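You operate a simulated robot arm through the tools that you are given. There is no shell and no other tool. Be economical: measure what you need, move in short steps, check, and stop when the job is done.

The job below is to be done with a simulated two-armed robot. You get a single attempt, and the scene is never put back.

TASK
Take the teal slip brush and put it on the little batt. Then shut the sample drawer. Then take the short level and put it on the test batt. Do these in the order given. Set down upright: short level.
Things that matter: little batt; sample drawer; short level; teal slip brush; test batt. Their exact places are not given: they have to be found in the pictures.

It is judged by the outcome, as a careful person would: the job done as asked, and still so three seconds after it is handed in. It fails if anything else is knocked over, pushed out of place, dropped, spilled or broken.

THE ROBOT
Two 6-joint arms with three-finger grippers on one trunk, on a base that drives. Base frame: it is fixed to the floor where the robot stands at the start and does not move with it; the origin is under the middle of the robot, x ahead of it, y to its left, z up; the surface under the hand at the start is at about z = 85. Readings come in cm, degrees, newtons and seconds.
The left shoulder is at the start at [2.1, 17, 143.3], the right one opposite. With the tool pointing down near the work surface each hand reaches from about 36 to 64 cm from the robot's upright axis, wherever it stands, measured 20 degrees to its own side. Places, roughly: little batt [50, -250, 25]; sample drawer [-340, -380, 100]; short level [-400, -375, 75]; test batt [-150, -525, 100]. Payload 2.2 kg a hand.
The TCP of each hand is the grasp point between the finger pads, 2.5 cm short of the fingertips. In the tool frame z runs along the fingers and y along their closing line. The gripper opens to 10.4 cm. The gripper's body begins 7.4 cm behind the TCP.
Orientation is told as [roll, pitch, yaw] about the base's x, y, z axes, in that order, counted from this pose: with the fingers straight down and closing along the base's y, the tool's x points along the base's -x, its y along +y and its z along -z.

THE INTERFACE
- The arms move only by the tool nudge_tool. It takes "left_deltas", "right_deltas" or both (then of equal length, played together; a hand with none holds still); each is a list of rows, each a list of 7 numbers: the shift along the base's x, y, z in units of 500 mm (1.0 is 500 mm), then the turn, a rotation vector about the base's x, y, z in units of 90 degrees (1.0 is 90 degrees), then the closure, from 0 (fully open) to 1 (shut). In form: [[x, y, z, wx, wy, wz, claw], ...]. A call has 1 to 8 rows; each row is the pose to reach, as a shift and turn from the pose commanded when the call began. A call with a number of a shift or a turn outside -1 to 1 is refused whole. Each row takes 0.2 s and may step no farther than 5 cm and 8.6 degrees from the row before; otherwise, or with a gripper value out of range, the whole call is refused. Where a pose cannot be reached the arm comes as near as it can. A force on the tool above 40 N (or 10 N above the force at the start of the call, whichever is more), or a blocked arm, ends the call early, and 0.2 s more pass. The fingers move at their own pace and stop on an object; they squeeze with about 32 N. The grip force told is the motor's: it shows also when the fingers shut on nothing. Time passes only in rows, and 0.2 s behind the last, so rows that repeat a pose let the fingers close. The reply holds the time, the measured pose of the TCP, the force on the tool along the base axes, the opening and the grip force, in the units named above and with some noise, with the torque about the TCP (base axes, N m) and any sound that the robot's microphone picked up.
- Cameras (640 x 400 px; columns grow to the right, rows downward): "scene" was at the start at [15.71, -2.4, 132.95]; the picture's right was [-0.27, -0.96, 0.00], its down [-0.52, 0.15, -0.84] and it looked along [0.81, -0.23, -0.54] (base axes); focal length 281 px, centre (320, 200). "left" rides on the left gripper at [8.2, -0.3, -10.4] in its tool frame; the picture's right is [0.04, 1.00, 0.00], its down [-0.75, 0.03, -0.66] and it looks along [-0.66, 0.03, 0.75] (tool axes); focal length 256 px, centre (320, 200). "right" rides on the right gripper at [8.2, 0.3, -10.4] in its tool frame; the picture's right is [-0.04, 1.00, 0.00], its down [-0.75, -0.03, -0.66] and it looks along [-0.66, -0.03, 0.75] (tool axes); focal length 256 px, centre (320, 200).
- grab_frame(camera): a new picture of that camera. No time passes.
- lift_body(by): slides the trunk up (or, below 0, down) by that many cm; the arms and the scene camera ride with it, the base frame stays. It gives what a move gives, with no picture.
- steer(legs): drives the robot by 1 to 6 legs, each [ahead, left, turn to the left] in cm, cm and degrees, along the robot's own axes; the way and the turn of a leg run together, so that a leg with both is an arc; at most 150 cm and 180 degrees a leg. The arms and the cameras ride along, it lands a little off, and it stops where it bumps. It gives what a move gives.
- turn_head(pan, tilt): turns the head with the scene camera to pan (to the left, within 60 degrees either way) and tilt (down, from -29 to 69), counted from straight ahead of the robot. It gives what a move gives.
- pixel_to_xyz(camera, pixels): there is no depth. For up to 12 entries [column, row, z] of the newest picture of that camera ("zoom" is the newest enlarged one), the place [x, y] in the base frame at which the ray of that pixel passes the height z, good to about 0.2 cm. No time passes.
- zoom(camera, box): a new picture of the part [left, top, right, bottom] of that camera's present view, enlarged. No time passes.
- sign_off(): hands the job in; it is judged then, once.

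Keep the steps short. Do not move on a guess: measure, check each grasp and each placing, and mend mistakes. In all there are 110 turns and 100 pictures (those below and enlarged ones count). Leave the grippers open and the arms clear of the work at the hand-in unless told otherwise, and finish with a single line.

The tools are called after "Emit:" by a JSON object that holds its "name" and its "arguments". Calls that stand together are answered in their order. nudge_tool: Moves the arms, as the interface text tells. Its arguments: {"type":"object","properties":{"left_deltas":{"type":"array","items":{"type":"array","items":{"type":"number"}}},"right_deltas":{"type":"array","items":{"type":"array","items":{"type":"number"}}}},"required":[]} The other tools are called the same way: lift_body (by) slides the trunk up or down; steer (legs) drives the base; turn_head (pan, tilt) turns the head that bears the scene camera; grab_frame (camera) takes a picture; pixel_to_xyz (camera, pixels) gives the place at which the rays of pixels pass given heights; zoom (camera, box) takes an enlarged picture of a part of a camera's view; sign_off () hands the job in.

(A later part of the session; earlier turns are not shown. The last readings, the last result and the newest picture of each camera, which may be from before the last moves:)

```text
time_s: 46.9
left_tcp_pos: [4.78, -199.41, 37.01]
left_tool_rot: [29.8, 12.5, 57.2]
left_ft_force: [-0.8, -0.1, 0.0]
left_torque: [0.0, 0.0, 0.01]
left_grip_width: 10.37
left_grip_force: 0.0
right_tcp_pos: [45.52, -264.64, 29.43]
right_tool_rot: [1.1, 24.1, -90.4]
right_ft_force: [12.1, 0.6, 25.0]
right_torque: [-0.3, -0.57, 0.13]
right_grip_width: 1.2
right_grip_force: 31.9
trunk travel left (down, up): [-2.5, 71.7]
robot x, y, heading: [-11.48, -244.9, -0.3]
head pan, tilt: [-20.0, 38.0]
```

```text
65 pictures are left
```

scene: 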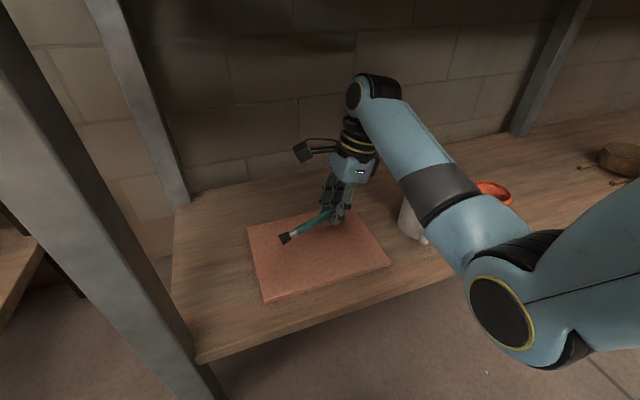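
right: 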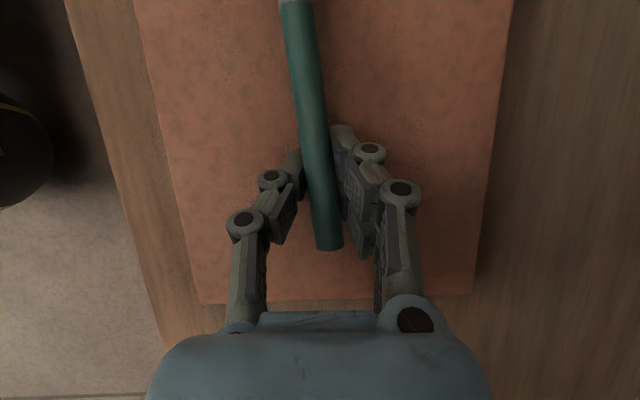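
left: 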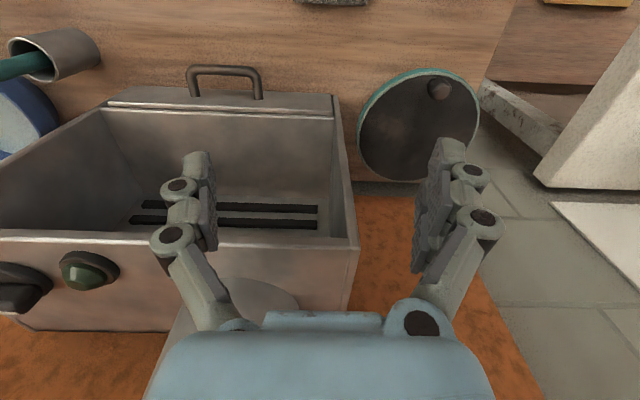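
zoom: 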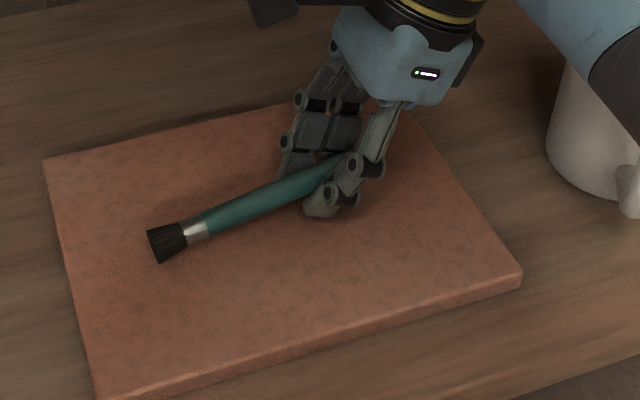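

The fingertips press on the batt (25 N). I'll ease up 0.4 cm and open a little.

Emit:
{"name": "nudge_tool", "arguments": {"right_deltas": [[0, 0, 0.01, 0, 0, 0, 1], [0, 0, 0.01, 0, 0, 0, 1], [0, 0, 0.01, 0, 0, 0, 0.84], [0, 0, 0.01, 0, 0, 0, 0.78], [0, 0, 0.01, 0, 0, 0, 0.72]]}}

Emit:
{"name": "zoom", "arguments": {"camera": "scene", "box": [250, 180, 410, 300]}}

Emit:
{"name": "grab_frame", "arguments": {"camera": "right"}}

```text
time_s: 48.1
left_tcp_pos: [4.76, -199.51, 36.96]
left_tool_rot: [29.8, 12.6, 57.3]
left_ft_force: [-0.1, 0.4, 0.0]
left_torque: [-0.01, 0.0, 0.01]
left_grip_width: 10.4
left_grip_force: 0.0
right_tcp_pos: [44.97, -264.8, 29.56]
right_tool_rot: [0.2, 24.0, -90.6]
right_ft_force: [0.1, -0.9, 1.2]
right_torque: [-0.04, -0.01, -0.05]
right_grip_width: 3.29
right_grip_force: 0.1
trunk travel left (down, up): [-2.5, 71.7]
robot x, y, heading: [-11.66, -244.38, -0.5]
head pan, tilt: [-20.0, 38.0]
```

```text
3.33 times, centred on (330, 240) of scene
```

zoom: 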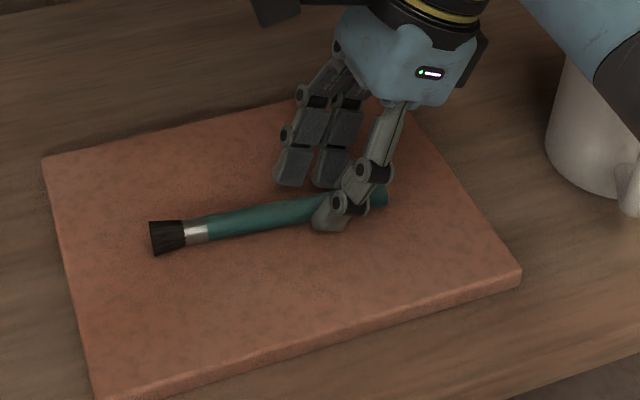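

```text
63 pictures are left
```

right: 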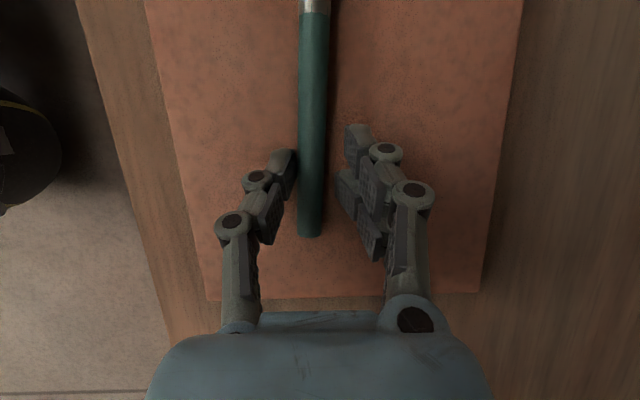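

The brush lies on the batt. I'll open slightly more, rise straight up, then draw back.

Emit:
{"name": "nudge_tool", "arguments": {"right_deltas": [[0, 0, 0, 0, 0, 0, 0.6], [0, 0, 0.03, 0, 0, 0, 0.6], [0, 0, 0.09, 0, 0, 0, 0.6], [0, 0, 0.16, 0, 0, 0, 0.6], [-0.08, 0, 0.16, 0, 0, 0, 0.6], [-0.16, 0, 0.16, 0, 0, 0, 0.6], [-0.24, 0, 0.16, 0, 0, 0, 0.6], [-0.3, 0, 0.16, 0, 0, 0, 0.6]]}}

Emit:
{"name": "grab_frame", "arguments": {"camera": "scene"}}

```text
time_s: 49.9
left_tcp_pos: [4.73, -199.43, 36.96]
left_tool_rot: [29.8, 12.7, 57.2]
left_ft_force: [0.4, -0.1, -0.2]
left_torque: [-0.01, 0.02, 0.01]
left_grip_width: 10.4
left_grip_force: 0.1
right_tcp_pos: [30.19, -264.72, 37.74]
right_tool_rot: [0.4, 23.9, -90.7]
right_ft_force: [0.4, 0.6, -0.5]
right_torque: [0.01, 0.0, 0.03]
right_grip_width: 4.15
right_grip_force: 0.0
trunk travel left (down, up): [-2.5, 71.7]
robot x, y, heading: [-11.81, -244.33, -0.3]
head pan, tilt: [-20.0, 38.0]
```

```text
62 pictures are left
```

scene: 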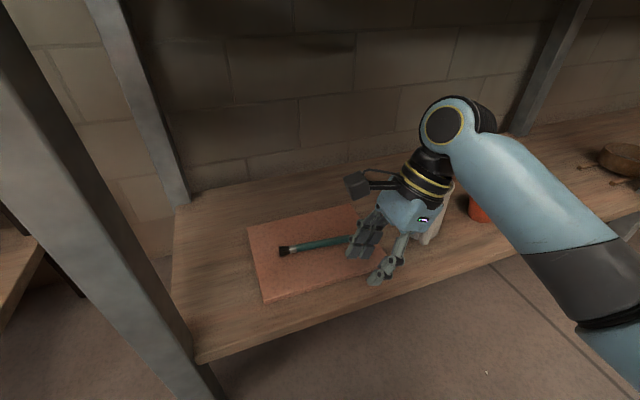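

Brush placed. I'll drive back 50 cm, raise the trunk and look around.

Emit:
{"name": "steer", "arguments": {"legs": [[-50, 0, 0]]}}

Emit:
{"name": "lift_body", "arguments": {"by": 40}}

Emit:
{"name": "lift_body", "arguments": {"by": 20}}

Emit:
{"name": "nudge_tool", "arguments": {"right_deltas": [[0, 0, 0.02, -0.0867, 0, 0, 0], [0, 0, 0.04, -0.1733, 0, 0, 0], [0, 0, 0.06, -0.26, 0, 0, 0]]}}

Emit:
{"name": "steer", "arguments": {"legs": [[0, 0, -120]]}}

Emit:
{"name": "turn_head", "arguments": {"pan": 0, "tilt": 15}}

Emit:
{"name": "grab_frame", "arguments": {"camera": "scene"}}

```text
time_s: 52.9
left_tcp_pos: [-45.09, -199.21, 37.08]
left_tool_rot: [29.8, 12.6, 56.8]
left_ft_force: [-0.3, -0.7, 0.1]
left_torque: [0.01, -0.02, 0.01]
left_grip_width: 10.41
left_grip_force: 0.1
right_tcp_pos: [-20.2, -264.7, 37.7]
right_tool_rot: [0.4, 24.0, -91.0]
right_ft_force: [-0.1, -0.5, -0.6]
right_torque: [0.0, -0.01, 0.01]
right_grip_width: 4.16
right_grip_force: 0.0
trunk travel left (down, up): [-2.5, 71.7]
robot x, y, heading: [-62.35, -244.11, -0.7]
head pan, tilt: [-20.0, 38.0]
```

```text
time_s: 56.7
left_tcp_pos: [-43.07, -199.13, 78.63]
left_tool_rot: [24.5, 9.0, 55.9]
left_ft_force: [-0.5, -1.4, 0.2]
left_torque: [0.01, 0.01, 0.0]
left_grip_width: 10.39
left_grip_force: 0.1
right_tcp_pos: [-20.24, -264.61, 77.76]
right_tool_rot: [0.4, 24.0, -91.0]
right_ft_force: [0.5, -1.3, -0.4]
right_torque: [0.06, 0.0, -0.03]
right_grip_width: 4.17
right_grip_force: 0.1
trunk travel left (down, up): [-42.5, 31.7]
robot x, y, heading: [-61.72, -244.22, -0.6]
head pan, tilt: [-20.0, 38.0]
```

```text
time_s: 58.9
left_tcp_pos: [-42.57, -199.18, 99.16]
left_tool_rot: [23.2, 8.4, 55.6]
left_ft_force: [-0.5, 0.5, -0.1]
left_torque: [0.0, -0.02, 0.03]
left_grip_width: 10.38
left_grip_force: 0.0
right_tcp_pos: [-20.23, -264.56, 97.65]
right_tool_rot: [0.3, 24.0, -91.0]
right_ft_force: [0.3, -0.2, -0.4]
right_torque: [-0.02, -0.01, -0.02]
right_grip_width: 4.17
right_grip_force: 0.0
trunk travel left (down, up): [-62.5, 11.7]
robot x, y, heading: [-62.2, -244.39, -0.5]
head pan, tilt: [-20.0, 38.0]
```

```text
time_s: 59.7
left_tcp_pos: [-42.53, -199.05, 99.11]
left_tool_rot: [23.2, 8.4, 55.8]
left_ft_force: [-0.4, 0.6, 0.6]
left_torque: [-0.01, -0.02, 0.03]
left_grip_width: 10.39
left_grip_force: 0.0
right_tcp_pos: [-20.23, -264.68, 100.63]
right_tool_rot: [0.9, 0.5, -90.9]
right_ft_force: [-0.4, 0.4, -0.2]
right_torque: [-0.02, 0.03, 0.01]
right_grip_width: 10.4
right_grip_force: 0.0
trunk travel left (down, up): [-62.5, 11.7]
robot x, y, heading: [-62.09, -244.24, -0.2]
head pan, tilt: [-20.0, 38.0]
```

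```text
time_s: 65.1
left_tcp_pos: [-33.38, -284.09, 99.09]
left_tool_rot: [23.2, 8.4, -65.2]
left_ft_force: [-0.3, 0.2, -0.4]
left_torque: [0.02, 0.02, -0.01]
left_grip_width: 10.41
left_grip_force: 0.0
right_tcp_pos: [-101.12, -269.57, 100.58]
right_tool_rot: [0.9, 0.6, 148.1]
right_ft_force: [0.3, -0.1, 0.6]
right_torque: [0.03, 0.01, 0.01]
right_grip_width: 10.38
right_grip_force: 0.1
trunk travel left (down, up): [-62.5, 11.7]
robot x, y, heading: [-62.0, -243.99, -121.6]
head pan, tilt: [-20.0, 38.0]
```

```text
time_s: 66.0
left_tcp_pos: [-33.36, -284.03, 99.23]
left_tool_rot: [23.2, 8.4, -65.3]
left_ft_force: [-0.5, 0.3, 0.2]
left_torque: [0.03, -0.02, 0.03]
left_grip_width: 10.38
left_grip_force: 0.1
right_tcp_pos: [-101.02, -269.73, 100.58]
right_tool_rot: [0.8, 0.6, 148.1]
right_ft_force: [0.0, 0.2, -0.5]
right_torque: [0.01, -0.03, 0.03]
right_grip_width: 10.41
right_grip_force: 0.0
trunk travel left (down, up): [-62.5, 11.7]
robot x, y, heading: [-62.03, -244.16, -121.8]
head pan, tilt: [0.0, 15.0]
```

```text
61 pictures are left
```

scene: 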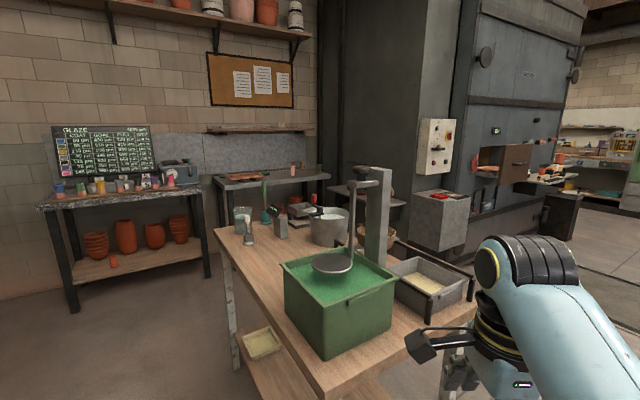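

I'll zoom in on the far right region to find the drawer.

Emit:
{"name": "zoom", "arguments": {"camera": "scene", "box": [390, 80, 640, 240]}}

Emit:
{"name": "turn_head", "arguments": {"pan": -40, "tilt": 15}}

Emit:
{"name": "grab_frame", "arguments": {"camera": "scene"}}

```text
2.50 times, centred on (515, 160) of scene
```

zoom: 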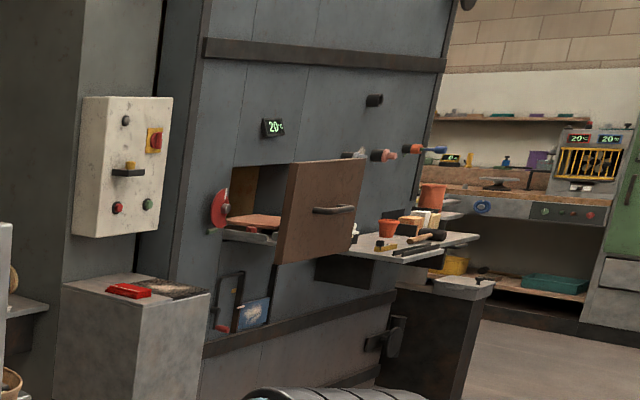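

```text
time_s: 67.1
left_tcp_pos: [-33.41, -284.14, 99.18]
left_tool_rot: [23.2, 8.5, -65.3]
left_ft_force: [-0.4, 0.7, 0.5]
left_torque: [-0.01, 0.01, -0.02]
left_grip_width: 10.4
left_grip_force: 0.0
right_tcp_pos: [-101.06, -269.64, 100.54]
right_tool_rot: [0.9, 0.6, 148.1]
right_ft_force: [-0.6, -0.4, 0.8]
right_torque: [0.04, 0.0, 0.01]
right_grip_width: 10.39
right_grip_force: 0.1
trunk travel left (down, up): [-62.5, 11.7]
robot x, y, heading: [-61.92, -244.47, -121.9]
head pan, tilt: [-40.0, 15.0]
```

```text
59 pictures are left
```

scene: 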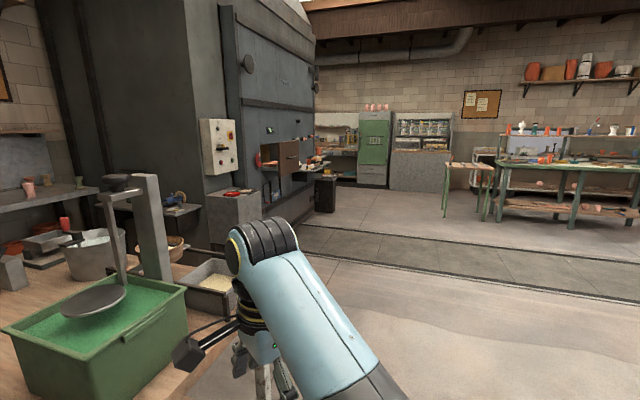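

The brown front with a handle sticking out of the big kiln's wall looks like the drawer. I'll turn to face −x, drive ahead along the aisle, and look left.

Emit:
{"name": "steer", "arguments": {"legs": [[0, 0, -58], [150, 0, 0], [50, 0, 0]]}}

Emit:
{"name": "turn_head", "arguments": {"pan": 50, "tilt": 15}}

Emit:
{"name": "grab_frame", "arguments": {"camera": "scene"}}

```text
time_s: 79.6
left_tcp_pos: [-281.21, -293.14, 99.12]
left_tool_rot: [23.2, 8.5, -123.2]
left_ft_force: [-0.9, 0.4, 0.2]
left_torque: [-0.02, 0.0, -0.01]
left_grip_width: 10.41
left_grip_force: 0.0
right_tcp_pos: [-305.15, -228.24, 100.73]
right_tool_rot: [1.0, 0.7, 90.4]
right_ft_force: [-0.6, 0.2, 0.1]
right_torque: [-0.01, -0.02, 0.0]
right_grip_width: 10.4
right_grip_force: 0.1
trunk travel left (down, up): [-62.5, 11.7]
robot x, y, heading: [-262.86, -248.12, -179.3]
head pan, tilt: [-40.0, 15.0]
```

```text
time_s: 81.3
left_tcp_pos: [-281.15, -293.19, 99.19]
left_tool_rot: [23.2, 8.5, -123.1]
left_ft_force: [-1.3, 0.5, -0.4]
left_torque: [0.0, 0.01, 0.02]
left_grip_width: 10.39
left_grip_force: 0.0
right_tcp_pos: [-305.08, -228.15, 100.62]
right_tool_rot: [0.9, 0.6, 90.3]
right_ft_force: [-0.1, -0.4, -0.2]
right_torque: [0.0, -0.02, 0.02]
right_grip_width: 10.39
right_grip_force: 0.2
trunk travel left (down, up): [-62.5, 11.7]
robot x, y, heading: [-262.62, -247.95, -179.4]
head pan, tilt: [50.0, 15.0]
```

```text
58 pictures are left
```

scene: 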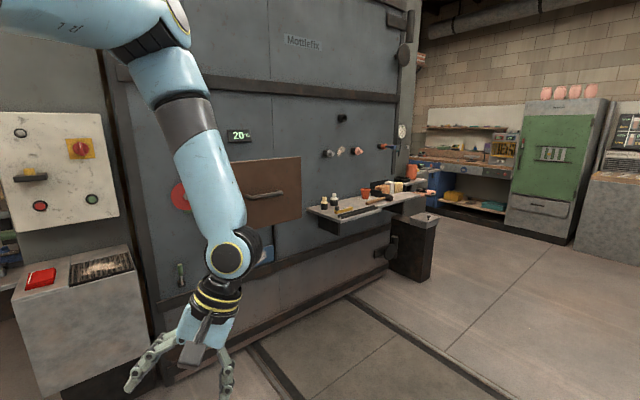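

The kiln front faces +y. I'll turn left 90°, slide right to stand opposite the drawer, and look.

Emit:
{"name": "steer", "arguments": {"legs": [[0, 0, 89.4], [0, -85, 0]]}}

Emit:
{"name": "turn_head", "arguments": {"pan": 0, "tilt": 20}}

Emit:
{"name": "grab_frame", "arguments": {"camera": "scene"}}

```text
time_s: 89.5
left_tcp_pos: [-300.71, -267.06, 99.24]
left_tool_rot: [23.3, 8.2, -32.8]
left_ft_force: [-0.2, -0.6, -0.9]
left_torque: [0.01, 0.02, 0.0]
left_grip_width: 10.41
left_grip_force: 0.1
right_tcp_pos: [-365.76, -291.33, 100.64]
right_tool_rot: [0.9, 0.6, -179.4]
right_ft_force: [-0.2, -0.5, 0.4]
right_torque: [0.02, -0.03, 0.01]
right_grip_width: 10.42
right_grip_force: 0.1
trunk travel left (down, up): [-62.5, 11.7]
robot x, y, heading: [-346.14, -248.77, -89.0]
head pan, tilt: [50.0, 15.0]
```

```text
time_s: 90.7
left_tcp_pos: [-300.78, -267.09, 99.18]
left_tool_rot: [23.2, 8.4, -32.8]
left_ft_force: [-0.3, -0.2, -0.2]
left_torque: [0.02, 0.03, 0.03]
left_grip_width: 10.38
left_grip_force: 0.1
right_tcp_pos: [-365.75, -291.31, 100.67]
right_tool_rot: [0.9, 0.6, -179.4]
right_ft_force: [0.8, 0.5, -0.7]
right_torque: [-0.01, 0.02, -0.01]
right_grip_width: 10.4
right_grip_force: 0.0
trunk travel left (down, up): [-62.5, 11.7]
robot x, y, heading: [-346.26, -248.32, -89.1]
head pan, tilt: [0.0, 20.0]
```

```text
57 pictures are left
```

scene: 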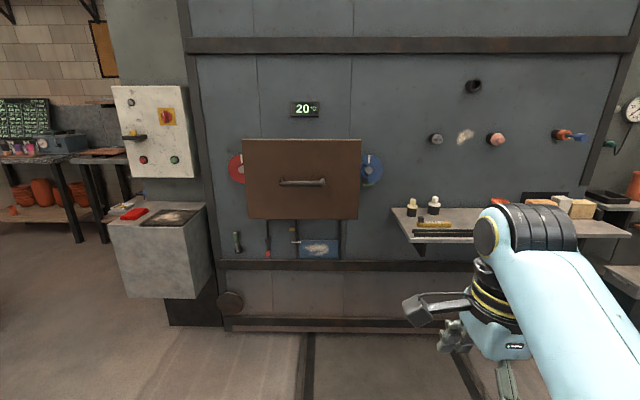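

Emit:
{"name": "zoom", "arguments": {"camera": "scene", "box": [210, 80, 400, 280]}}

Emit:
{"name": "zoom", "arguments": {"camera": "scene", "box": [380, 160, 640, 280]}}

Emit:
{"name": "pixel_to_xyz", "arguments": {"camera": "scene", "pixels": [[249, 215, 90], [356, 215, 90], [356, 215, 85], [302, 183, 100], [302, 183, 97], [302, 183, 94], [243, 139, 110], [400, 238, 75], [560, 236, 75], [440, 230, 75]]}}

```text
2.00 times, centred on (305, 180) of scene
```

zoom: 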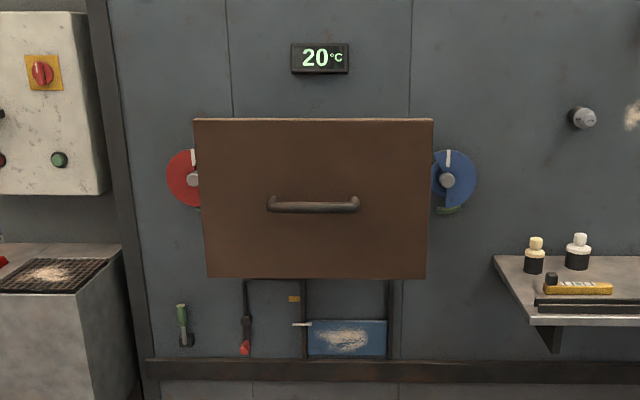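

```text
2.46 times, centred on (510, 220) of scene
```

zoom: 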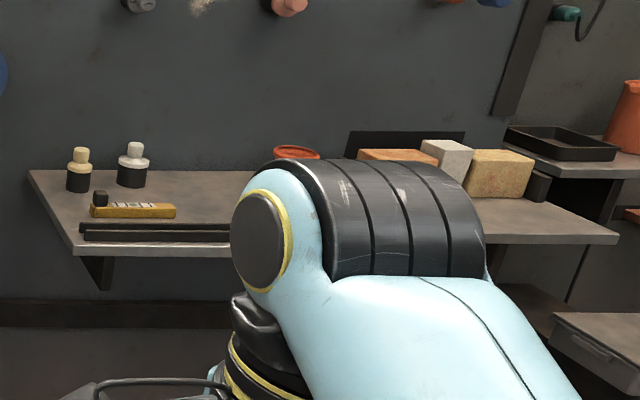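

```text
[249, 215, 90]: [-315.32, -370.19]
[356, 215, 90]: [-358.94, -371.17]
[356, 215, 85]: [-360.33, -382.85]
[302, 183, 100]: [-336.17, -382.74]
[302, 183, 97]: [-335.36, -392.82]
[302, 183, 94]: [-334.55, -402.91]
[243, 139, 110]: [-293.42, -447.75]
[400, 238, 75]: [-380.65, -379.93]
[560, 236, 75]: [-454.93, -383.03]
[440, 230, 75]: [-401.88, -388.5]
```

The drawer (brown front, handle at ~(302,183)) is straight ahead; a yellow level with a black end lies on the shelf at right. Next I'll move 45 cm closer and re-view to triangulate both.

Emit:
{"name": "pixel_to_xyz", "arguments": {"camera": "scene", "pixels": [[128, 297, 20], [210, 285, 20], [108, 224, 60], [205, 205, 60], [108, 224, 70], [205, 205, 70]]}}

Emit:
{"name": "steer", "arguments": {"legs": [[40, 0, 0]]}}

Emit:
{"name": "turn_head", "arguments": {"pan": 0, "tilt": 25}}

Emit:
{"name": "grab_frame", "arguments": {"camera": "scene"}}

```text
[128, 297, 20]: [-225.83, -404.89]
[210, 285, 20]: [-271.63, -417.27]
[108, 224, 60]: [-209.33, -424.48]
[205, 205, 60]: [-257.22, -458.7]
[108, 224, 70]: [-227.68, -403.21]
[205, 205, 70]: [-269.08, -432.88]
```

```text
time_s: 93.2
left_tcp_pos: [-300.36, -307.87, 99.07]
left_tool_rot: [23.2, 8.4, -32.9]
left_ft_force: [0.4, -1.3, 0.3]
left_torque: [0.03, 0.0, 0.0]
left_grip_width: 10.42
left_grip_force: 0.2
right_tcp_pos: [-365.24, -331.91, 100.52]
right_tool_rot: [0.8, 0.6, -179.6]
right_ft_force: [-0.7, -1.7, 0.2]
right_torque: [0.06, -0.01, -0.04]
right_grip_width: 10.38
right_grip_force: 0.0
trunk travel left (down, up): [-62.5, 11.7]
robot x, y, heading: [-345.64, -289.64, -89.2]
head pan, tilt: [0.0, 20.0]
```

```text
time_s: 93.9
left_tcp_pos: [-300.2, -307.85, 99.17]
left_tool_rot: [23.2, 8.4, -33.0]
left_ft_force: [0.0, 0.3, 0.2]
left_torque: [0.03, 0.02, -0.04]
left_grip_width: 10.38
left_grip_force: 0.1
right_tcp_pos: [-365.2, -331.7, 100.55]
right_tool_rot: [0.9, 0.6, -179.6]
right_ft_force: [0.0, -0.5, -0.5]
right_torque: [0.03, 0.01, 0.0]
right_grip_width: 10.41
right_grip_force: 0.0
trunk travel left (down, up): [-62.5, 11.7]
robot x, y, heading: [-345.78, -289.58, -89.6]
head pan, tilt: [0.0, 25.0]
```

```text
54 pictures are left
```

scene: 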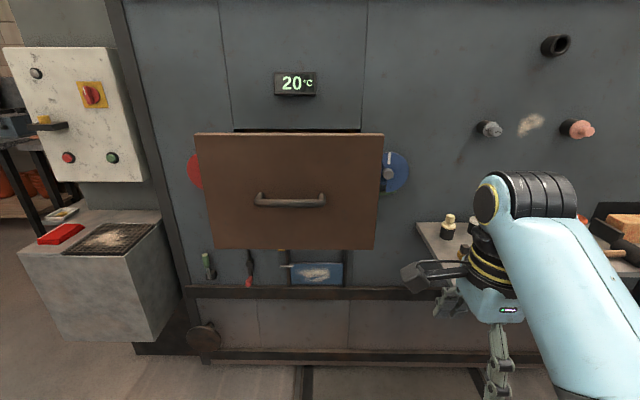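

Emit:
{"name": "pixel_to_xyz", "arguments": {"camera": "scene", "pixels": [[290, 200, 106], [290, 200, 103], [290, 200, 100], [290, 200, 97], [215, 247, 95], [215, 247, 90], [375, 247, 90], [195, 135, 115], [382, 135, 115], [195, 287, 75], [318, 75, 130]]}}

```text
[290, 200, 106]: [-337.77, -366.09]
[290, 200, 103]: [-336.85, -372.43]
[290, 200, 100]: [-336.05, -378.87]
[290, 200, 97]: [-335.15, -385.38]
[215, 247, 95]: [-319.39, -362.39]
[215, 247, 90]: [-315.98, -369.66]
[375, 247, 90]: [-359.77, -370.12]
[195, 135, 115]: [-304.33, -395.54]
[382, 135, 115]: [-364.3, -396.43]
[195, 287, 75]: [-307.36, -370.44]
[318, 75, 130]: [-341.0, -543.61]
```

The panel spans z≈89–119, x −315…−360, at y≈−373; handle at z≈103. I'll turn the right hand to point forward-down and shut its fingers, in front of the panel below the handle.

Emit:
{"name": "nudge_tool", "arguments": {"right_deltas": [[0.04, 0, 0, -0.0371, 0.0371, 0.0642, 0.3], [0.08, 0, 0, -0.0742, 0.0742, 0.1284, 0.6], [0.12, 0, 0, -0.1113, 0.1113, 0.1926, 1], [0.16, 0, 0, -0.1484, 0.1484, 0.2568, 1], [0.2, 0, 0, -0.1855, 0.1855, 0.321, 1], [0.24, 0, 0, -0.2226, 0.2226, 0.3852, 1], [0.28, 0, 0, -0.2597, 0.2597, 0.4494, 1]]}}

Emit:
{"name": "nudge_tool", "arguments": {"right_deltas": [[0.04, 0, 0, -0.0371, 0.0371, 0.0642, 1], [0.08, 0, 0, -0.0742, 0.0742, 0.1284, 1], [0.12, 0, 0, -0.1113, 0.1113, 0.1926, 1], [0.16, 0, 0, -0.1484, 0.1484, 0.2568, 1], [0.2, 0, 0, -0.1855, 0.1855, 0.321, 1], [0.24, 0, -0.03, -0.2226, 0.2226, 0.3852, 1], [0.28, 0, -0.05, -0.2597, 0.2597, 0.4494, 1]]}}

Emit:
{"name": "grab_frame", "arguments": {"camera": "scene"}}

Emit:
{"name": "grab_frame", "arguments": {"camera": "right"}}

```text
time_s: 94.6
left_tcp_pos: [-300.37, -307.79, 99.14]
left_tool_rot: [23.2, 8.4, -33.1]
left_ft_force: [-0.2, -0.1, -0.2]
left_torque: [0.0, 0.01, 0.01]
left_grip_width: 10.38
left_grip_force: 0.1
right_tcp_pos: [-370.93, -332.48, 100.59]
right_tool_rot: [5.7, -18.6, -169.3]
right_ft_force: [-0.6, 0.7, 0.4]
right_torque: [-0.01, -0.02, 0.04]
right_grip_width: 2.58
right_grip_force: 1.1
right hand out of reach, approached as far as the arm can: row 3
trunk travel left (down, up): [-62.5, 11.7]
robot x, y, heading: [-345.5, -289.58, -89.4]
head pan, tilt: [0.0, 25.0]
stopped in row 3 (right hand): the arm was blocked; the commanded pose is now the measured one
```

```text
time_s: 95.2
left_tcp_pos: [-300.3, -307.87, 99.11]
left_tool_rot: [23.3, 8.4, -32.9]
left_ft_force: [0.1, 0.3, 0.2]
left_torque: [0.04, 0.02, -0.01]
left_grip_width: 10.4
left_grip_force: 0.1
right_tcp_pos: [-375.75, -333.25, 101.44]
right_tool_rot: [6.8, -37.2, -158.9]
right_ft_force: [-0.3, 0.5, 0.3]
right_torque: [-0.01, -0.04, 0.01]
right_grip_width: 0.0
right_grip_force: 28.6
right hand out of reach, approached as far as the arm can: row 3
trunk travel left (down, up): [-62.5, 11.7]
robot x, y, heading: [-345.62, -289.83, -89.2]
head pan, tilt: [0.0, 25.0]
stopped in row 3 (right hand): the arm was blocked; the commanded pose is now the measured one
```

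```text
53 pictures are left
```

scene: 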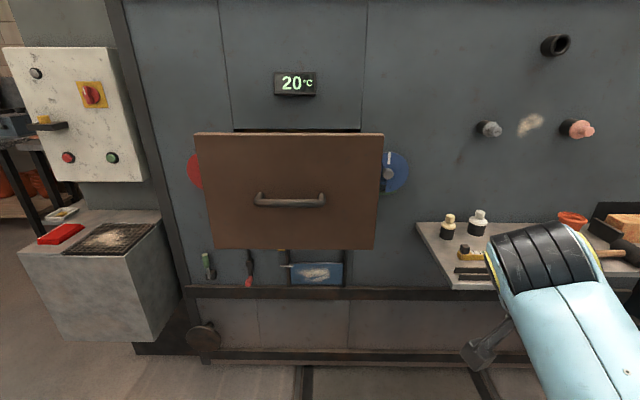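

```text
52 pictures are left
```

right: 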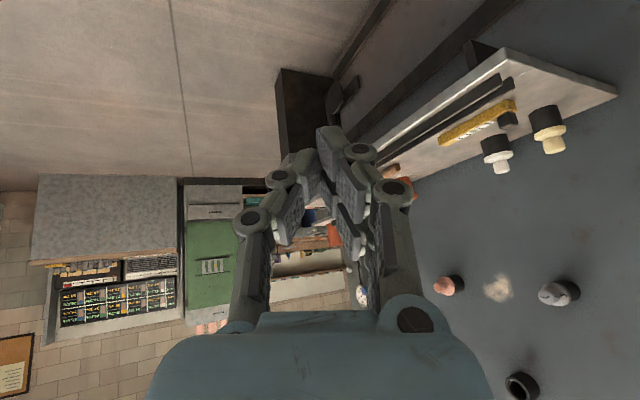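

The wrist hit a limit on that path. I'll yaw the tool back about the vertical in place instead (+65°), which leaves the fingers pointing forward-down.

Emit:
{"name": "nudge_tool", "arguments": {"right_deltas": [[0, 0, 0, 0, 0, 0.09, 1], [0, 0, 0, 0, 0, 0.18, 1], [0, 0, 0, 0, 0, 0.27, 1], [0.02, 0, 0, 0, 0, 0.36, 1], [0.05, 0, 0, 0, 0, 0.45, 1], [0.08, 0, 0, 0, 0, 0.54, 1], [0.12, 0, 0, 0, 0, 0.63, 1], [0.16, 0, 0, 0, 0, 0.72, 1]]}}

Emit:
{"name": "grab_frame", "arguments": {"camera": "scene"}}

```text
time_s: 97.0
left_tcp_pos: [-300.36, -307.96, 99.08]
left_tool_rot: [23.2, 8.5, -33.0]
left_ft_force: [0.6, -0.5, -0.8]
left_torque: [0.02, -0.01, 0.03]
left_grip_width: 10.4
left_grip_force: 0.0
right_tcp_pos: [-367.58, -333.57, 101.37]
right_tool_rot: [6.8, -37.0, -94.0]
right_ft_force: [0.6, -0.1, 0.5]
right_torque: [0.0, 0.03, -0.03]
right_grip_width: 0.02
right_grip_force: 28.7
trunk travel left (down, up): [-62.5, 11.7]
robot x, y, heading: [-345.66, -289.86, -89.2]
head pan, tilt: [0.0, 25.0]
```

```text
51 pictures are left
```

scene: 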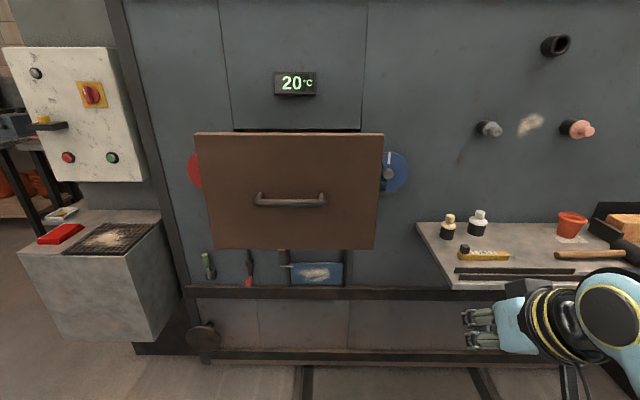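

Good. Now I'll pitch forward 23° more and slide left to x≈−337, z≈97.

Emit:
{"name": "nudge_tool", "arguments": {"right_deltas": [[0.08, 0, -0.01, -0.04, 0, 0, 1], [0.16, 0, -0.02, -0.08, 0, 0, 1], [0.24, 0, -0.03, -0.12, 0, 0, 1], [0.32, 0, -0.05, -0.16, 0, 0, 1], [0.4, 0, -0.06, -0.2, 0, 0, 1], [0.48, 0, -0.07, -0.24, 0, 0, 1], [0.56, 0, -0.09, -0.256, 0, 0, 1], [0.61, 0, -0.09, -0.256, 0, 0, 1]]}}

Emit:
{"name": "grab_frame", "arguments": {"camera": "scene"}}

Emit:
{"name": "grab_frame", "arguments": {"camera": "right"}}

```text
time_s: 97.7
left_tcp_pos: [-300.34, -307.76, 99.32]
left_tool_rot: [23.2, 8.3, -33.1]
left_ft_force: [-0.2, 0.5, -0.7]
left_torque: [0.0, -0.06, -0.01]
left_grip_width: 10.41
left_grip_force: 0.0
right_tcp_pos: [-366.56, -334.03, 99.24]
right_tool_rot: [-10.5, -45.8, -78.6]
right_ft_force: [-0.5, 0.1, -0.3]
right_torque: [-0.03, -0.03, -0.01]
right_grip_width: 0.0
right_grip_force: 28.3
right hand out of reach, approached as far as the arm can: row 3
trunk travel left (down, up): [-62.5, 11.7]
robot x, y, heading: [-345.83, -289.72, -89.2]
head pan, tilt: [0.0, 25.0]
stopped in row 3 (right hand): the arm was blocked; the commanded pose is now the measured one
```

```text
50 pictures are left
```

scene: 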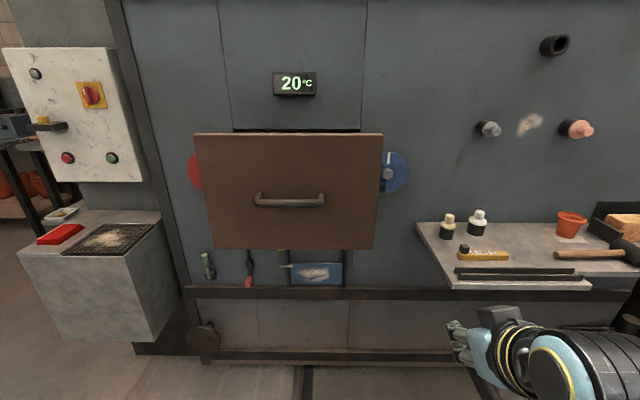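

```text
49 pictures are left
```

right: 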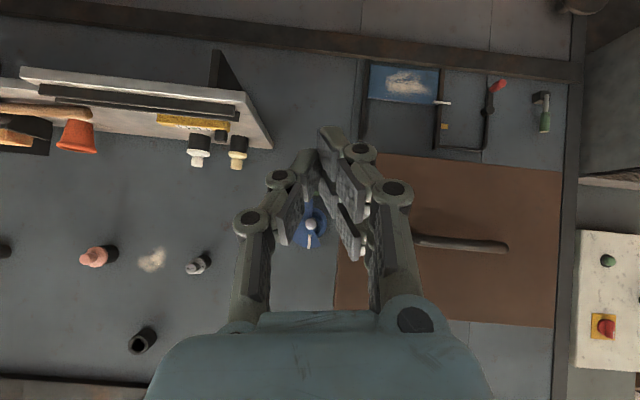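

I'll use the base for the sideways move: drive left 29 cm and ahead 28 cm, then lower the fingers beneath the handle.

Emit:
{"name": "steer", "arguments": {"legs": [[0, 29, 0], [25, 0, 0]]}}

Emit:
{"name": "nudge_tool", "arguments": {"right_deltas": [[0, 0, -0.04, 0, 0, 0, 1], [0, 0, -0.09, 0, 0, 0, 1], [0, 0, -0.09, 0, 0, 0, 1]]}}

Emit:
{"name": "grab_frame", "arguments": {"camera": "scene"}}

Emit:
{"name": "grab_frame", "arguments": {"camera": "right"}}

```text
time_s: 101.1
left_tcp_pos: [-270.47, -332.9, 99.08]
left_tool_rot: [23.4, 8.4, -33.2]
left_ft_force: [-0.1, 0.0, -0.3]
left_torque: [0.01, -0.02, 0.01]
left_grip_width: 10.38
left_grip_force: 0.1
right_tcp_pos: [-336.73, -358.85, 99.25]
right_tool_rot: [-10.4, -45.8, -79.0]
right_ft_force: [-0.2, -0.7, -1.1]
right_torque: [0.02, -0.02, 0.02]
right_grip_width: 0.01
right_grip_force: 27.8
trunk travel left (down, up): [-62.5, 11.7]
robot x, y, heading: [-316.06, -314.04, -89.7]
head pan, tilt: [0.0, 25.0]
```

```text
time_s: 101.9
left_tcp_pos: [-270.54, -332.86, 99.27]
left_tool_rot: [23.2, 8.4, -33.2]
left_ft_force: [-0.2, -0.4, 0.4]
left_torque: [0.02, -0.02, -0.01]
left_grip_width: 10.38
left_grip_force: 0.1
right_tcp_pos: [-337.0, -358.56, 94.87]
right_tool_rot: [-10.3, -45.8, -79.0]
right_ft_force: [-0.3, -0.4, -0.4]
right_torque: [-0.01, 0.01, 0.03]
right_grip_width: 0.0
right_grip_force: 28.2
trunk travel left (down, up): [-62.5, 11.7]
robot x, y, heading: [-316.0, -313.92, -89.7]
head pan, tilt: [0.0, 25.0]
```

```text
48 pictures are left
```

scene: 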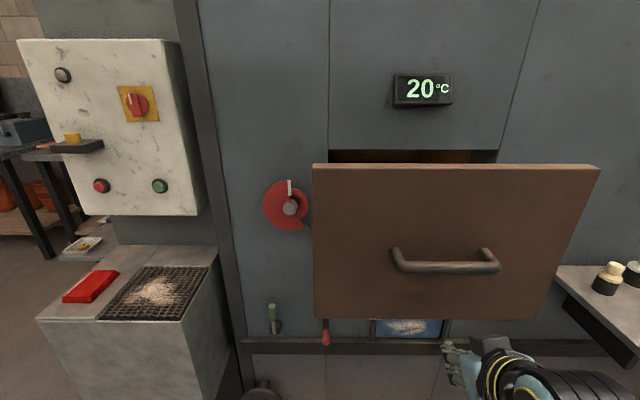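

```text
47 pictures are left
```

right: 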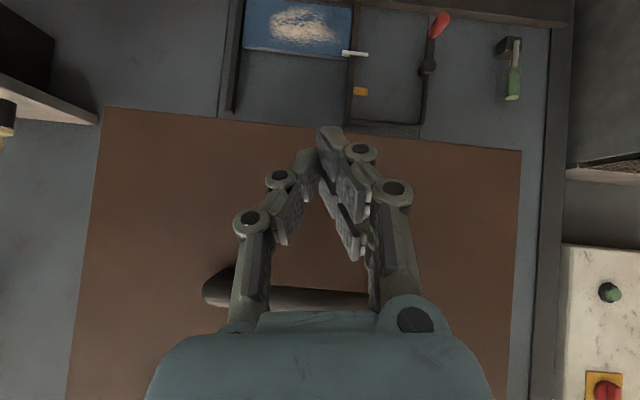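

I'll check the panel's lower edge height and distance from both cameras.

Emit:
{"name": "pixel_to_xyz", "arguments": {"camera": "right", "pixels": [[330, 128, 92], [330, 128, 90], [330, 128, 88], [330, 128, 86], [280, 296, 103], [280, 296, 100]]}}

Emit:
{"name": "pixel_to_xyz", "arguments": {"camera": "scene", "pixels": [[430, 319, 92], [430, 319, 90], [430, 319, 88], [430, 319, 86], [445, 268, 103], [445, 268, 100], [313, 164, 115], [597, 166, 115], [360, 155, 115]]}}

```text
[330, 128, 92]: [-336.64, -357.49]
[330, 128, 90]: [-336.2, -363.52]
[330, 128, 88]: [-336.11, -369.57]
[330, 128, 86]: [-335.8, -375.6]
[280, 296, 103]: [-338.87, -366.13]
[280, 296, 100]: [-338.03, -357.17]
```

```text
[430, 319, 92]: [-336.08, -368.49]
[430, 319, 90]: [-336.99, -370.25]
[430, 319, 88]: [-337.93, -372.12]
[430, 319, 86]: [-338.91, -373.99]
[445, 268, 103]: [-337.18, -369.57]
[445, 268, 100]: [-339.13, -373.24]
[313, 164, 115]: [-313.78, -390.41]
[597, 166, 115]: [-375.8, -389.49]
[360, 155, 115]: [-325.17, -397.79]
```

The panel face is at y≈−373, z 87–119, and the closed fingertips at z≈93 are just below the handle. I'll drive ahead 9 cm, then push with the arm.

Emit:
{"name": "steer", "arguments": {"legs": [[9, 0, 0]]}}

Emit:
{"name": "nudge_tool", "arguments": {"right_deltas": [[0, -0.06, 0, 0, 0, 0, 1], [0, -0.12, 0, 0, 0, 0, 1], [0, -0.18, 0, 0, 0, 0, 1], [0, -0.24, 0, 0, 0, 0, 1]]}}

Emit:
{"name": "grab_frame", "arguments": {"camera": "scene"}}

```text
time_s: 103.0
left_tcp_pos: [-270.57, -341.91, 99.08]
left_tool_rot: [23.3, 8.4, -33.5]
left_ft_force: [0.4, -0.4, 0.3]
left_torque: [0.01, -0.02, -0.02]
left_grip_width: 10.41
left_grip_force: 0.0
right_tcp_pos: [-336.66, -367.69, 94.67]
right_tool_rot: [-10.5, -45.7, -79.1]
right_ft_force: [0.6, 0.8, -0.2]
right_torque: [-0.01, -0.06, -0.03]
right_grip_width: 0.0
right_grip_force: 28.7
trunk travel left (down, up): [-62.5, 11.7]
robot x, y, heading: [-315.71, -323.48, -89.6]
head pan, tilt: [0.0, 25.0]
```

```text
time_s: 104.0
left_tcp_pos: [-270.58, -341.99, 99.18]
left_tool_rot: [23.2, 8.5, -33.4]
left_ft_force: [-0.7, 0.2, 0.0]
left_torque: [0.03, 0.03, -0.01]
left_grip_width: 10.38
left_grip_force: 0.1
right_tcp_pos: [-336.62, -379.72, 94.67]
right_tool_rot: [-10.4, -45.7, -79.0]
right_ft_force: [0.7, -0.9, -0.5]
right_torque: [-0.01, -0.02, 0.03]
right_grip_width: 0.02
right_grip_force: 28.0
trunk travel left (down, up): [-62.5, 11.7]
robot x, y, heading: [-315.95, -323.38, -89.7]
head pan, tilt: [0.0, 25.0]
```

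```text
46 pictures are left
```

scene: 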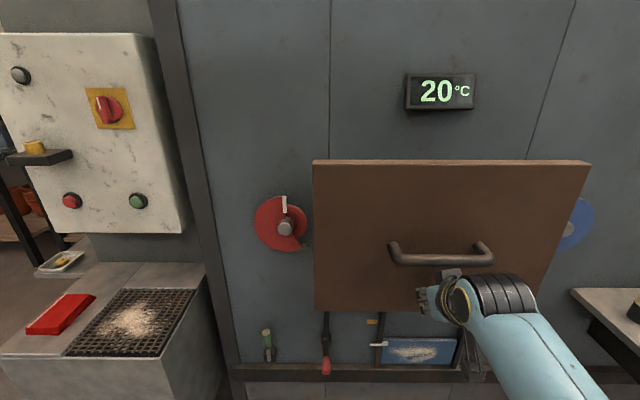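

It's moving in freely. I'll push on in smaller steps until it resists.

Emit:
{"name": "nudge_tool", "arguments": {"right_deltas": [[0, -0.03, 0, 0, 0, 0, 1], [0, -0.06, 0, 0, 0, 0, 1], [0, -0.09, 0, 0, 0, 0, 1], [0, -0.12, 0, 0, 0, 0, 1], [0, -0.15, 0, 0, 0, 0, 1], [0, -0.18, 0, 0, 0, 0, 1]]}}

Emit:
{"name": "grab_frame", "arguments": {"camera": "scene"}}

```text
time_s: 105.4
left_tcp_pos: [-270.54, -341.98, 99.15]
left_tool_rot: [23.3, 8.5, -33.4]
left_ft_force: [-0.1, -0.5, 0.5]
left_torque: [0.02, -0.05, 0.0]
left_grip_width: 10.4
left_grip_force: 0.1
right_tcp_pos: [-336.71, -388.71, 94.76]
right_tool_rot: [-10.3, -45.8, -79.1]
right_ft_force: [-0.4, 0.3, 0.1]
right_torque: [-0.02, 0.03, -0.03]
right_grip_width: 0.0
right_grip_force: 28.6
trunk travel left (down, up): [-62.5, 11.7]
robot x, y, heading: [-315.92, -323.38, -89.6]
head pan, tilt: [0.0, 25.0]
```

```text
45 pictures are left
```

scene: 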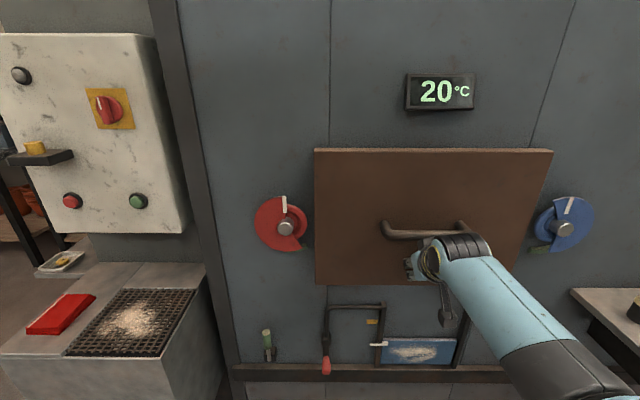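

Emit:
{"name": "nudge_tool", "arguments": {"right_deltas": [[0, -0.03, 0, 0, 0, 0, 1], [0, -0.06, 0, 0, 0, 0, 1], [0, -0.09, 0, 0, 0, 0, 1], [0, -0.12, 0, 0, 0, 0, 1], [0, -0.15, 0, 0, 0, 0, 1]]}}

Emit:
{"name": "grab_frame", "arguments": {"camera": "scene"}}

```text
time_s: 105.9
left_tcp_pos: [-270.4, -341.44, 99.28]
left_tool_rot: [22.9, 8.2, -33.7]
left_ft_force: [-0.8, 0.3, 0.0]
left_torque: [-0.04, -0.03, -0.01]
left_grip_width: 10.41
left_grip_force: 0.0
right_tcp_pos: [-336.62, -389.04, 94.61]
right_tool_rot: [-10.1, -45.3, -79.5]
right_ft_force: [1.9, 34.9, 19.5]
right_torque: [-0.57, -0.21, 0.36]
right_grip_width: 0.0
right_grip_force: 28.5
trunk travel left (down, up): [-62.5, 11.7]
robot x, y, heading: [-315.8, -323.34, -89.9]
head pan, tilt: [0.0, 25.0]
stopped in row 2 (right hand): the force on the tool passed its limit at 49 N (the readings are from after the stop); the commanded pose is now the measured one
```

```text
44 pictures are left
```

scene: 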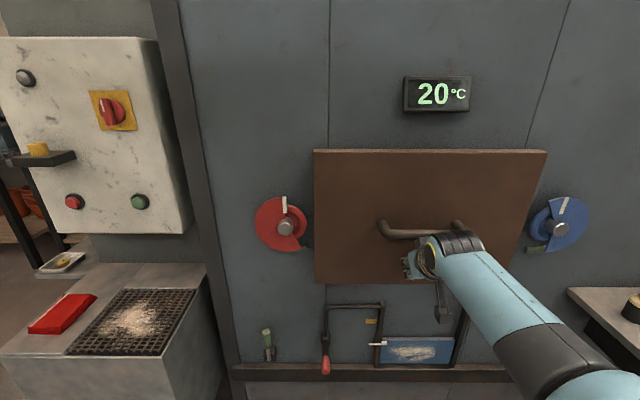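

It stopped hard at 49 N, so it seems shut. I'll back the hand off and inspect the gap.

Emit:
{"name": "nudge_tool", "arguments": {"right_deltas": [[0, 0.06, -0.01, 0, 0, 0, 1], [0, 0.14, -0.01, 0, 0, 0, 1], [0, 0.22, -0.01, 0, 0, 0, 1], [0, 0.3, 0, 0, 0, 0, 1], [0, 0.38, 0, 0, 0, 0, 1]]}}

Emit:
{"name": "steer", "arguments": {"legs": [[-35, 0, 0]]}}

Emit:
{"name": "zoom", "arguments": {"camera": "scene", "box": [240, 60, 560, 320]}}

```text
time_s: 107.1
left_tcp_pos: [-270.55, -341.74, 99.12]
left_tool_rot: [23.1, 8.4, -33.5]
left_ft_force: [-0.4, 0.6, 0.4]
left_torque: [-0.02, 0.02, -0.01]
left_grip_width: 10.39
left_grip_force: 0.1
right_tcp_pos: [-337.06, -370.37, 94.21]
right_tool_rot: [-10.1, -45.0, -79.1]
right_ft_force: [0.3, 0.9, -0.1]
right_torque: [0.0, -0.04, 0.01]
right_grip_width: 0.0
right_grip_force: 28.2
trunk travel left (down, up): [-62.5, 11.7]
robot x, y, heading: [-315.73, -323.12, -89.9]
head pan, tilt: [0.0, 25.0]
```

```text
time_s: 109.4
left_tcp_pos: [-270.78, -305.71, 99.1]
left_tool_rot: [23.1, 8.4, -33.3]
left_ft_force: [-0.6, 0.2, 0.4]
left_torque: [0.02, -0.01, 0.02]
left_grip_width: 10.42
left_grip_force: 0.0
right_tcp_pos: [-337.15, -334.66, 94.19]
right_tool_rot: [-10.2, -44.9, -79.1]
right_ft_force: [0.7, -0.1, -0.6]
right_torque: [0.01, -0.02, 0.03]
right_grip_width: 0.0
right_grip_force: 28.4
trunk travel left (down, up): [-62.5, 11.7]
robot x, y, heading: [-315.93, -287.24, -89.6]
head pan, tilt: [0.0, 25.0]
```

```text
1.54 times, centred on (400, 190) of scene
```

zoom: 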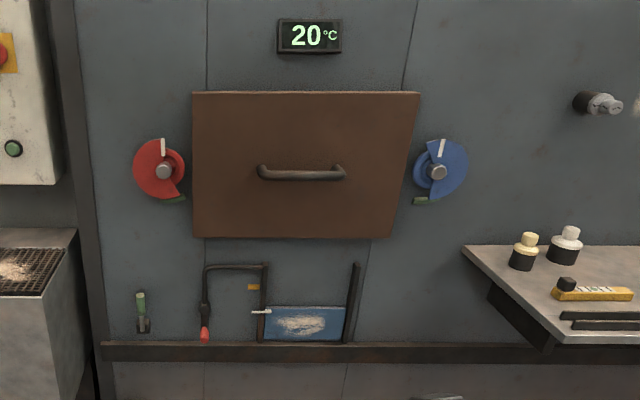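

The drawer front lies flat on the kiln face. Now I'll set the right hand back to fingers-down, slide right 64 cm opposite the level, and look.

Emit:
{"name": "nudge_tool", "arguments": {"right_deltas": [[-0.02, 0, 0.04, 0.0843, -0.0103, -0.011, 0.7], [-0.04, 0, 0.08, 0.1687, -0.0205, -0.022, 0.4], [-0.08, 0, 0.12, 0.253, -0.0308, -0.0331, 0], [-0.12, 0, 0.16, 0.3373, -0.0411, -0.0441, 0], [-0.16, 0, 0.2, 0.4217, -0.0513, -0.0551, 0], [-0.16, 0, 0.22, 0.506, -0.0616, -0.0661, 0]]}}

Emit:
{"name": "steer", "arguments": {"legs": [[0, -64, 0]]}}

Emit:
{"name": "turn_head", "arguments": {"pan": 5, "tilt": 30}}

Emit:
{"name": "grab_frame", "arguments": {"camera": "scene"}}

Emit:
{"name": "grab_frame", "arguments": {"camera": "right"}}

```text
time_s: 110.8
left_tcp_pos: [-270.66, -305.91, 99.11]
left_tool_rot: [23.4, 8.5, -33.2]
left_ft_force: [0.6, -0.6, -0.6]
left_torque: [0.03, -0.01, -0.01]
left_grip_width: 10.4
left_grip_force: 0.0
right_tcp_pos: [-345.33, -335.93, 102.97]
right_tool_rot: [0.4, 0.0, -89.8]
right_ft_force: [-0.2, 0.5, 0.0]
right_torque: [0.0, 0.02, -0.01]
right_grip_width: 10.38
right_grip_force: 0.1
right hand out of reach, approached as far as the arm can: row 6
trunk travel left (down, up): [-62.5, 11.7]
robot x, y, heading: [-316.01, -287.27, -89.3]
head pan, tilt: [0.0, 25.0]
```

```text
time_s: 114.4
left_tcp_pos: [-334.34, -306.07, 99.14]
left_tool_rot: [23.2, 8.3, -32.9]
left_ft_force: [0.3, -0.3, 0.4]
left_torque: [0.01, -0.04, 0.05]
left_grip_width: 10.38
left_grip_force: 0.1
right_tcp_pos: [-408.83, -336.87, 103.18]
right_tool_rot: [0.4, -0.2, -89.4]
right_ft_force: [-0.2, -0.7, 0.2]
right_torque: [-0.03, 0.0, 0.01]
right_grip_width: 10.39
right_grip_force: 0.1
trunk travel left (down, up): [-62.5, 11.7]
robot x, y, heading: [-379.88, -288.17, -88.9]
head pan, tilt: [0.0, 25.0]
```

```text
time_s: 115.0
left_tcp_pos: [-334.29, -306.02, 99.12]
left_tool_rot: [23.3, 8.5, -32.7]
left_ft_force: [0.2, -0.3, 0.1]
left_torque: [0.0, 0.02, 0.0]
left_grip_width: 10.41
left_grip_force: 0.1
right_tcp_pos: [-408.79, -336.89, 103.17]
right_tool_rot: [0.4, -0.2, -89.2]
right_ft_force: [-0.9, -0.2, 0.3]
right_torque: [-0.03, -0.01, 0.02]
right_grip_width: 10.4
right_grip_force: 0.0
trunk travel left (down, up): [-62.5, 11.7]
robot x, y, heading: [-380.23, -288.18, -89.3]
head pan, tilt: [5.0, 30.0]
```

```text
42 pictures are left
```

scene: 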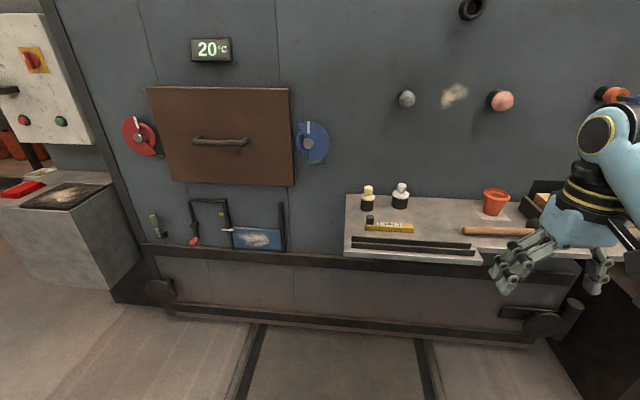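

```text
41 pictures are left
```

right: 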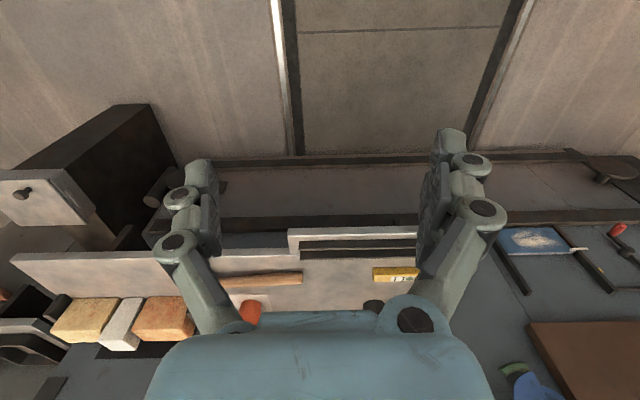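

Emit:
{"name": "zoom", "arguments": {"camera": "scene", "box": [335, 170, 455, 270]}}

Emit:
{"name": "pixel_to_xyz", "arguments": {"camera": "scene", "pixels": [[365, 229, 75], [414, 232, 75], [367, 221, 78], [414, 225, 78], [346, 252, 75], [347, 195, 75], [367, 210, 75], [400, 208, 75], [360, 240, 75], [460, 252, 75]]}}

Emit:
{"name": "pixel_to_xyz", "arguments": {"camera": "right", "pixels": [[372, 268, 75], [418, 268, 75], [372, 280, 75], [372, 280, 77], [372, 280, 79], [300, 232, 75], [416, 240, 75], [415, 258, 75]]}}

```text
4.00 times, centred on (395, 220) of scene
```

zoom: 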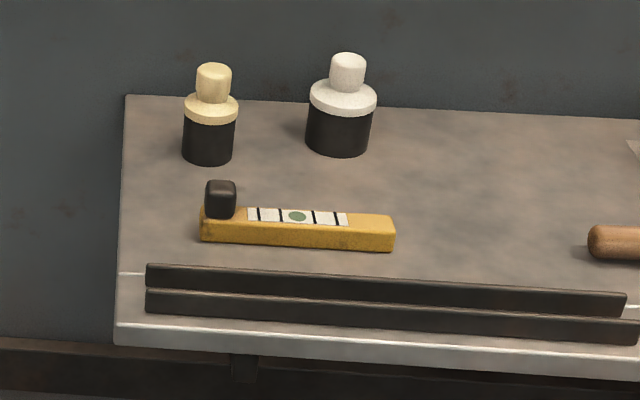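

```text
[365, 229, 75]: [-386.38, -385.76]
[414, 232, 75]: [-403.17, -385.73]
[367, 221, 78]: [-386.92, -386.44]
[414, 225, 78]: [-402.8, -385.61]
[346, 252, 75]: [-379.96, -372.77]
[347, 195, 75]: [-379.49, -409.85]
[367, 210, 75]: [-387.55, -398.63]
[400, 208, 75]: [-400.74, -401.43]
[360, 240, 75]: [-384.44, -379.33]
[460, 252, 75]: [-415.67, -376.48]
```

```text
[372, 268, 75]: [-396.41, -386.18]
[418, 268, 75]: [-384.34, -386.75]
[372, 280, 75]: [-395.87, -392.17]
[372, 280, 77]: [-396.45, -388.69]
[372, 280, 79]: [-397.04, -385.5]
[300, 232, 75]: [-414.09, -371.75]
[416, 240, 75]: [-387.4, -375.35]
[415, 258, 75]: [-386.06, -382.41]
```

The two views agree only if the shelf is higher, around z 84–85. I'll re-query at that height.

Emit:
{"name": "pixel_to_xyz", "arguments": {"camera": "scene", "pixels": [[365.5, 229.5, 83], [413, 232, 83], [365.5, 229.5, 85], [413, 232, 85], [346, 252, 84], [347, 195, 84], [460, 252, 84], [370, 215, 88], [370, 215, 90], [412, 224, 86], [413, 224, 88]]}}

Emit:
{"name": "pixel_to_xyz", "arguments": {"camera": "right", "pixels": [[372, 268, 83], [372, 268, 85], [372, 268, 87], [418, 268, 85], [372, 282, 85], [372, 282, 87], [301, 246, 84], [380, 304, 90]]}}

Emit:
{"name": "zoom", "arguments": {"camera": "right", "box": [270, 200, 470, 330]}}

```text
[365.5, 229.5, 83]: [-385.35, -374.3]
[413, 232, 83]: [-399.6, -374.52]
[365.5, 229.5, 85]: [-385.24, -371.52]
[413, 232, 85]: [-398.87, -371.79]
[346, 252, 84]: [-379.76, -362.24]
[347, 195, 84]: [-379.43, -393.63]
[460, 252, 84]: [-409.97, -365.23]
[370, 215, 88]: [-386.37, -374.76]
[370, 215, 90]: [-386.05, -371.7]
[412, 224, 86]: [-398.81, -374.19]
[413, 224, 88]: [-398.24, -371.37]
```

```text
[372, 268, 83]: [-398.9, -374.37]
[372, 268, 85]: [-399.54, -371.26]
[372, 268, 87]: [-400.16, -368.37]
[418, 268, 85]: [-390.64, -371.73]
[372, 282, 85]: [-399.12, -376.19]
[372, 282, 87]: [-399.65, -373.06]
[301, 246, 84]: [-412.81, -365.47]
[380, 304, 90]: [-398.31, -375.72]
```

```text
3.08 times, centred on (370, 265) of right
```

zoom: 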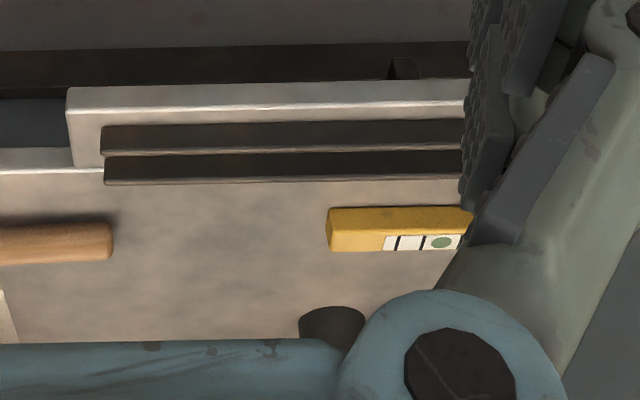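

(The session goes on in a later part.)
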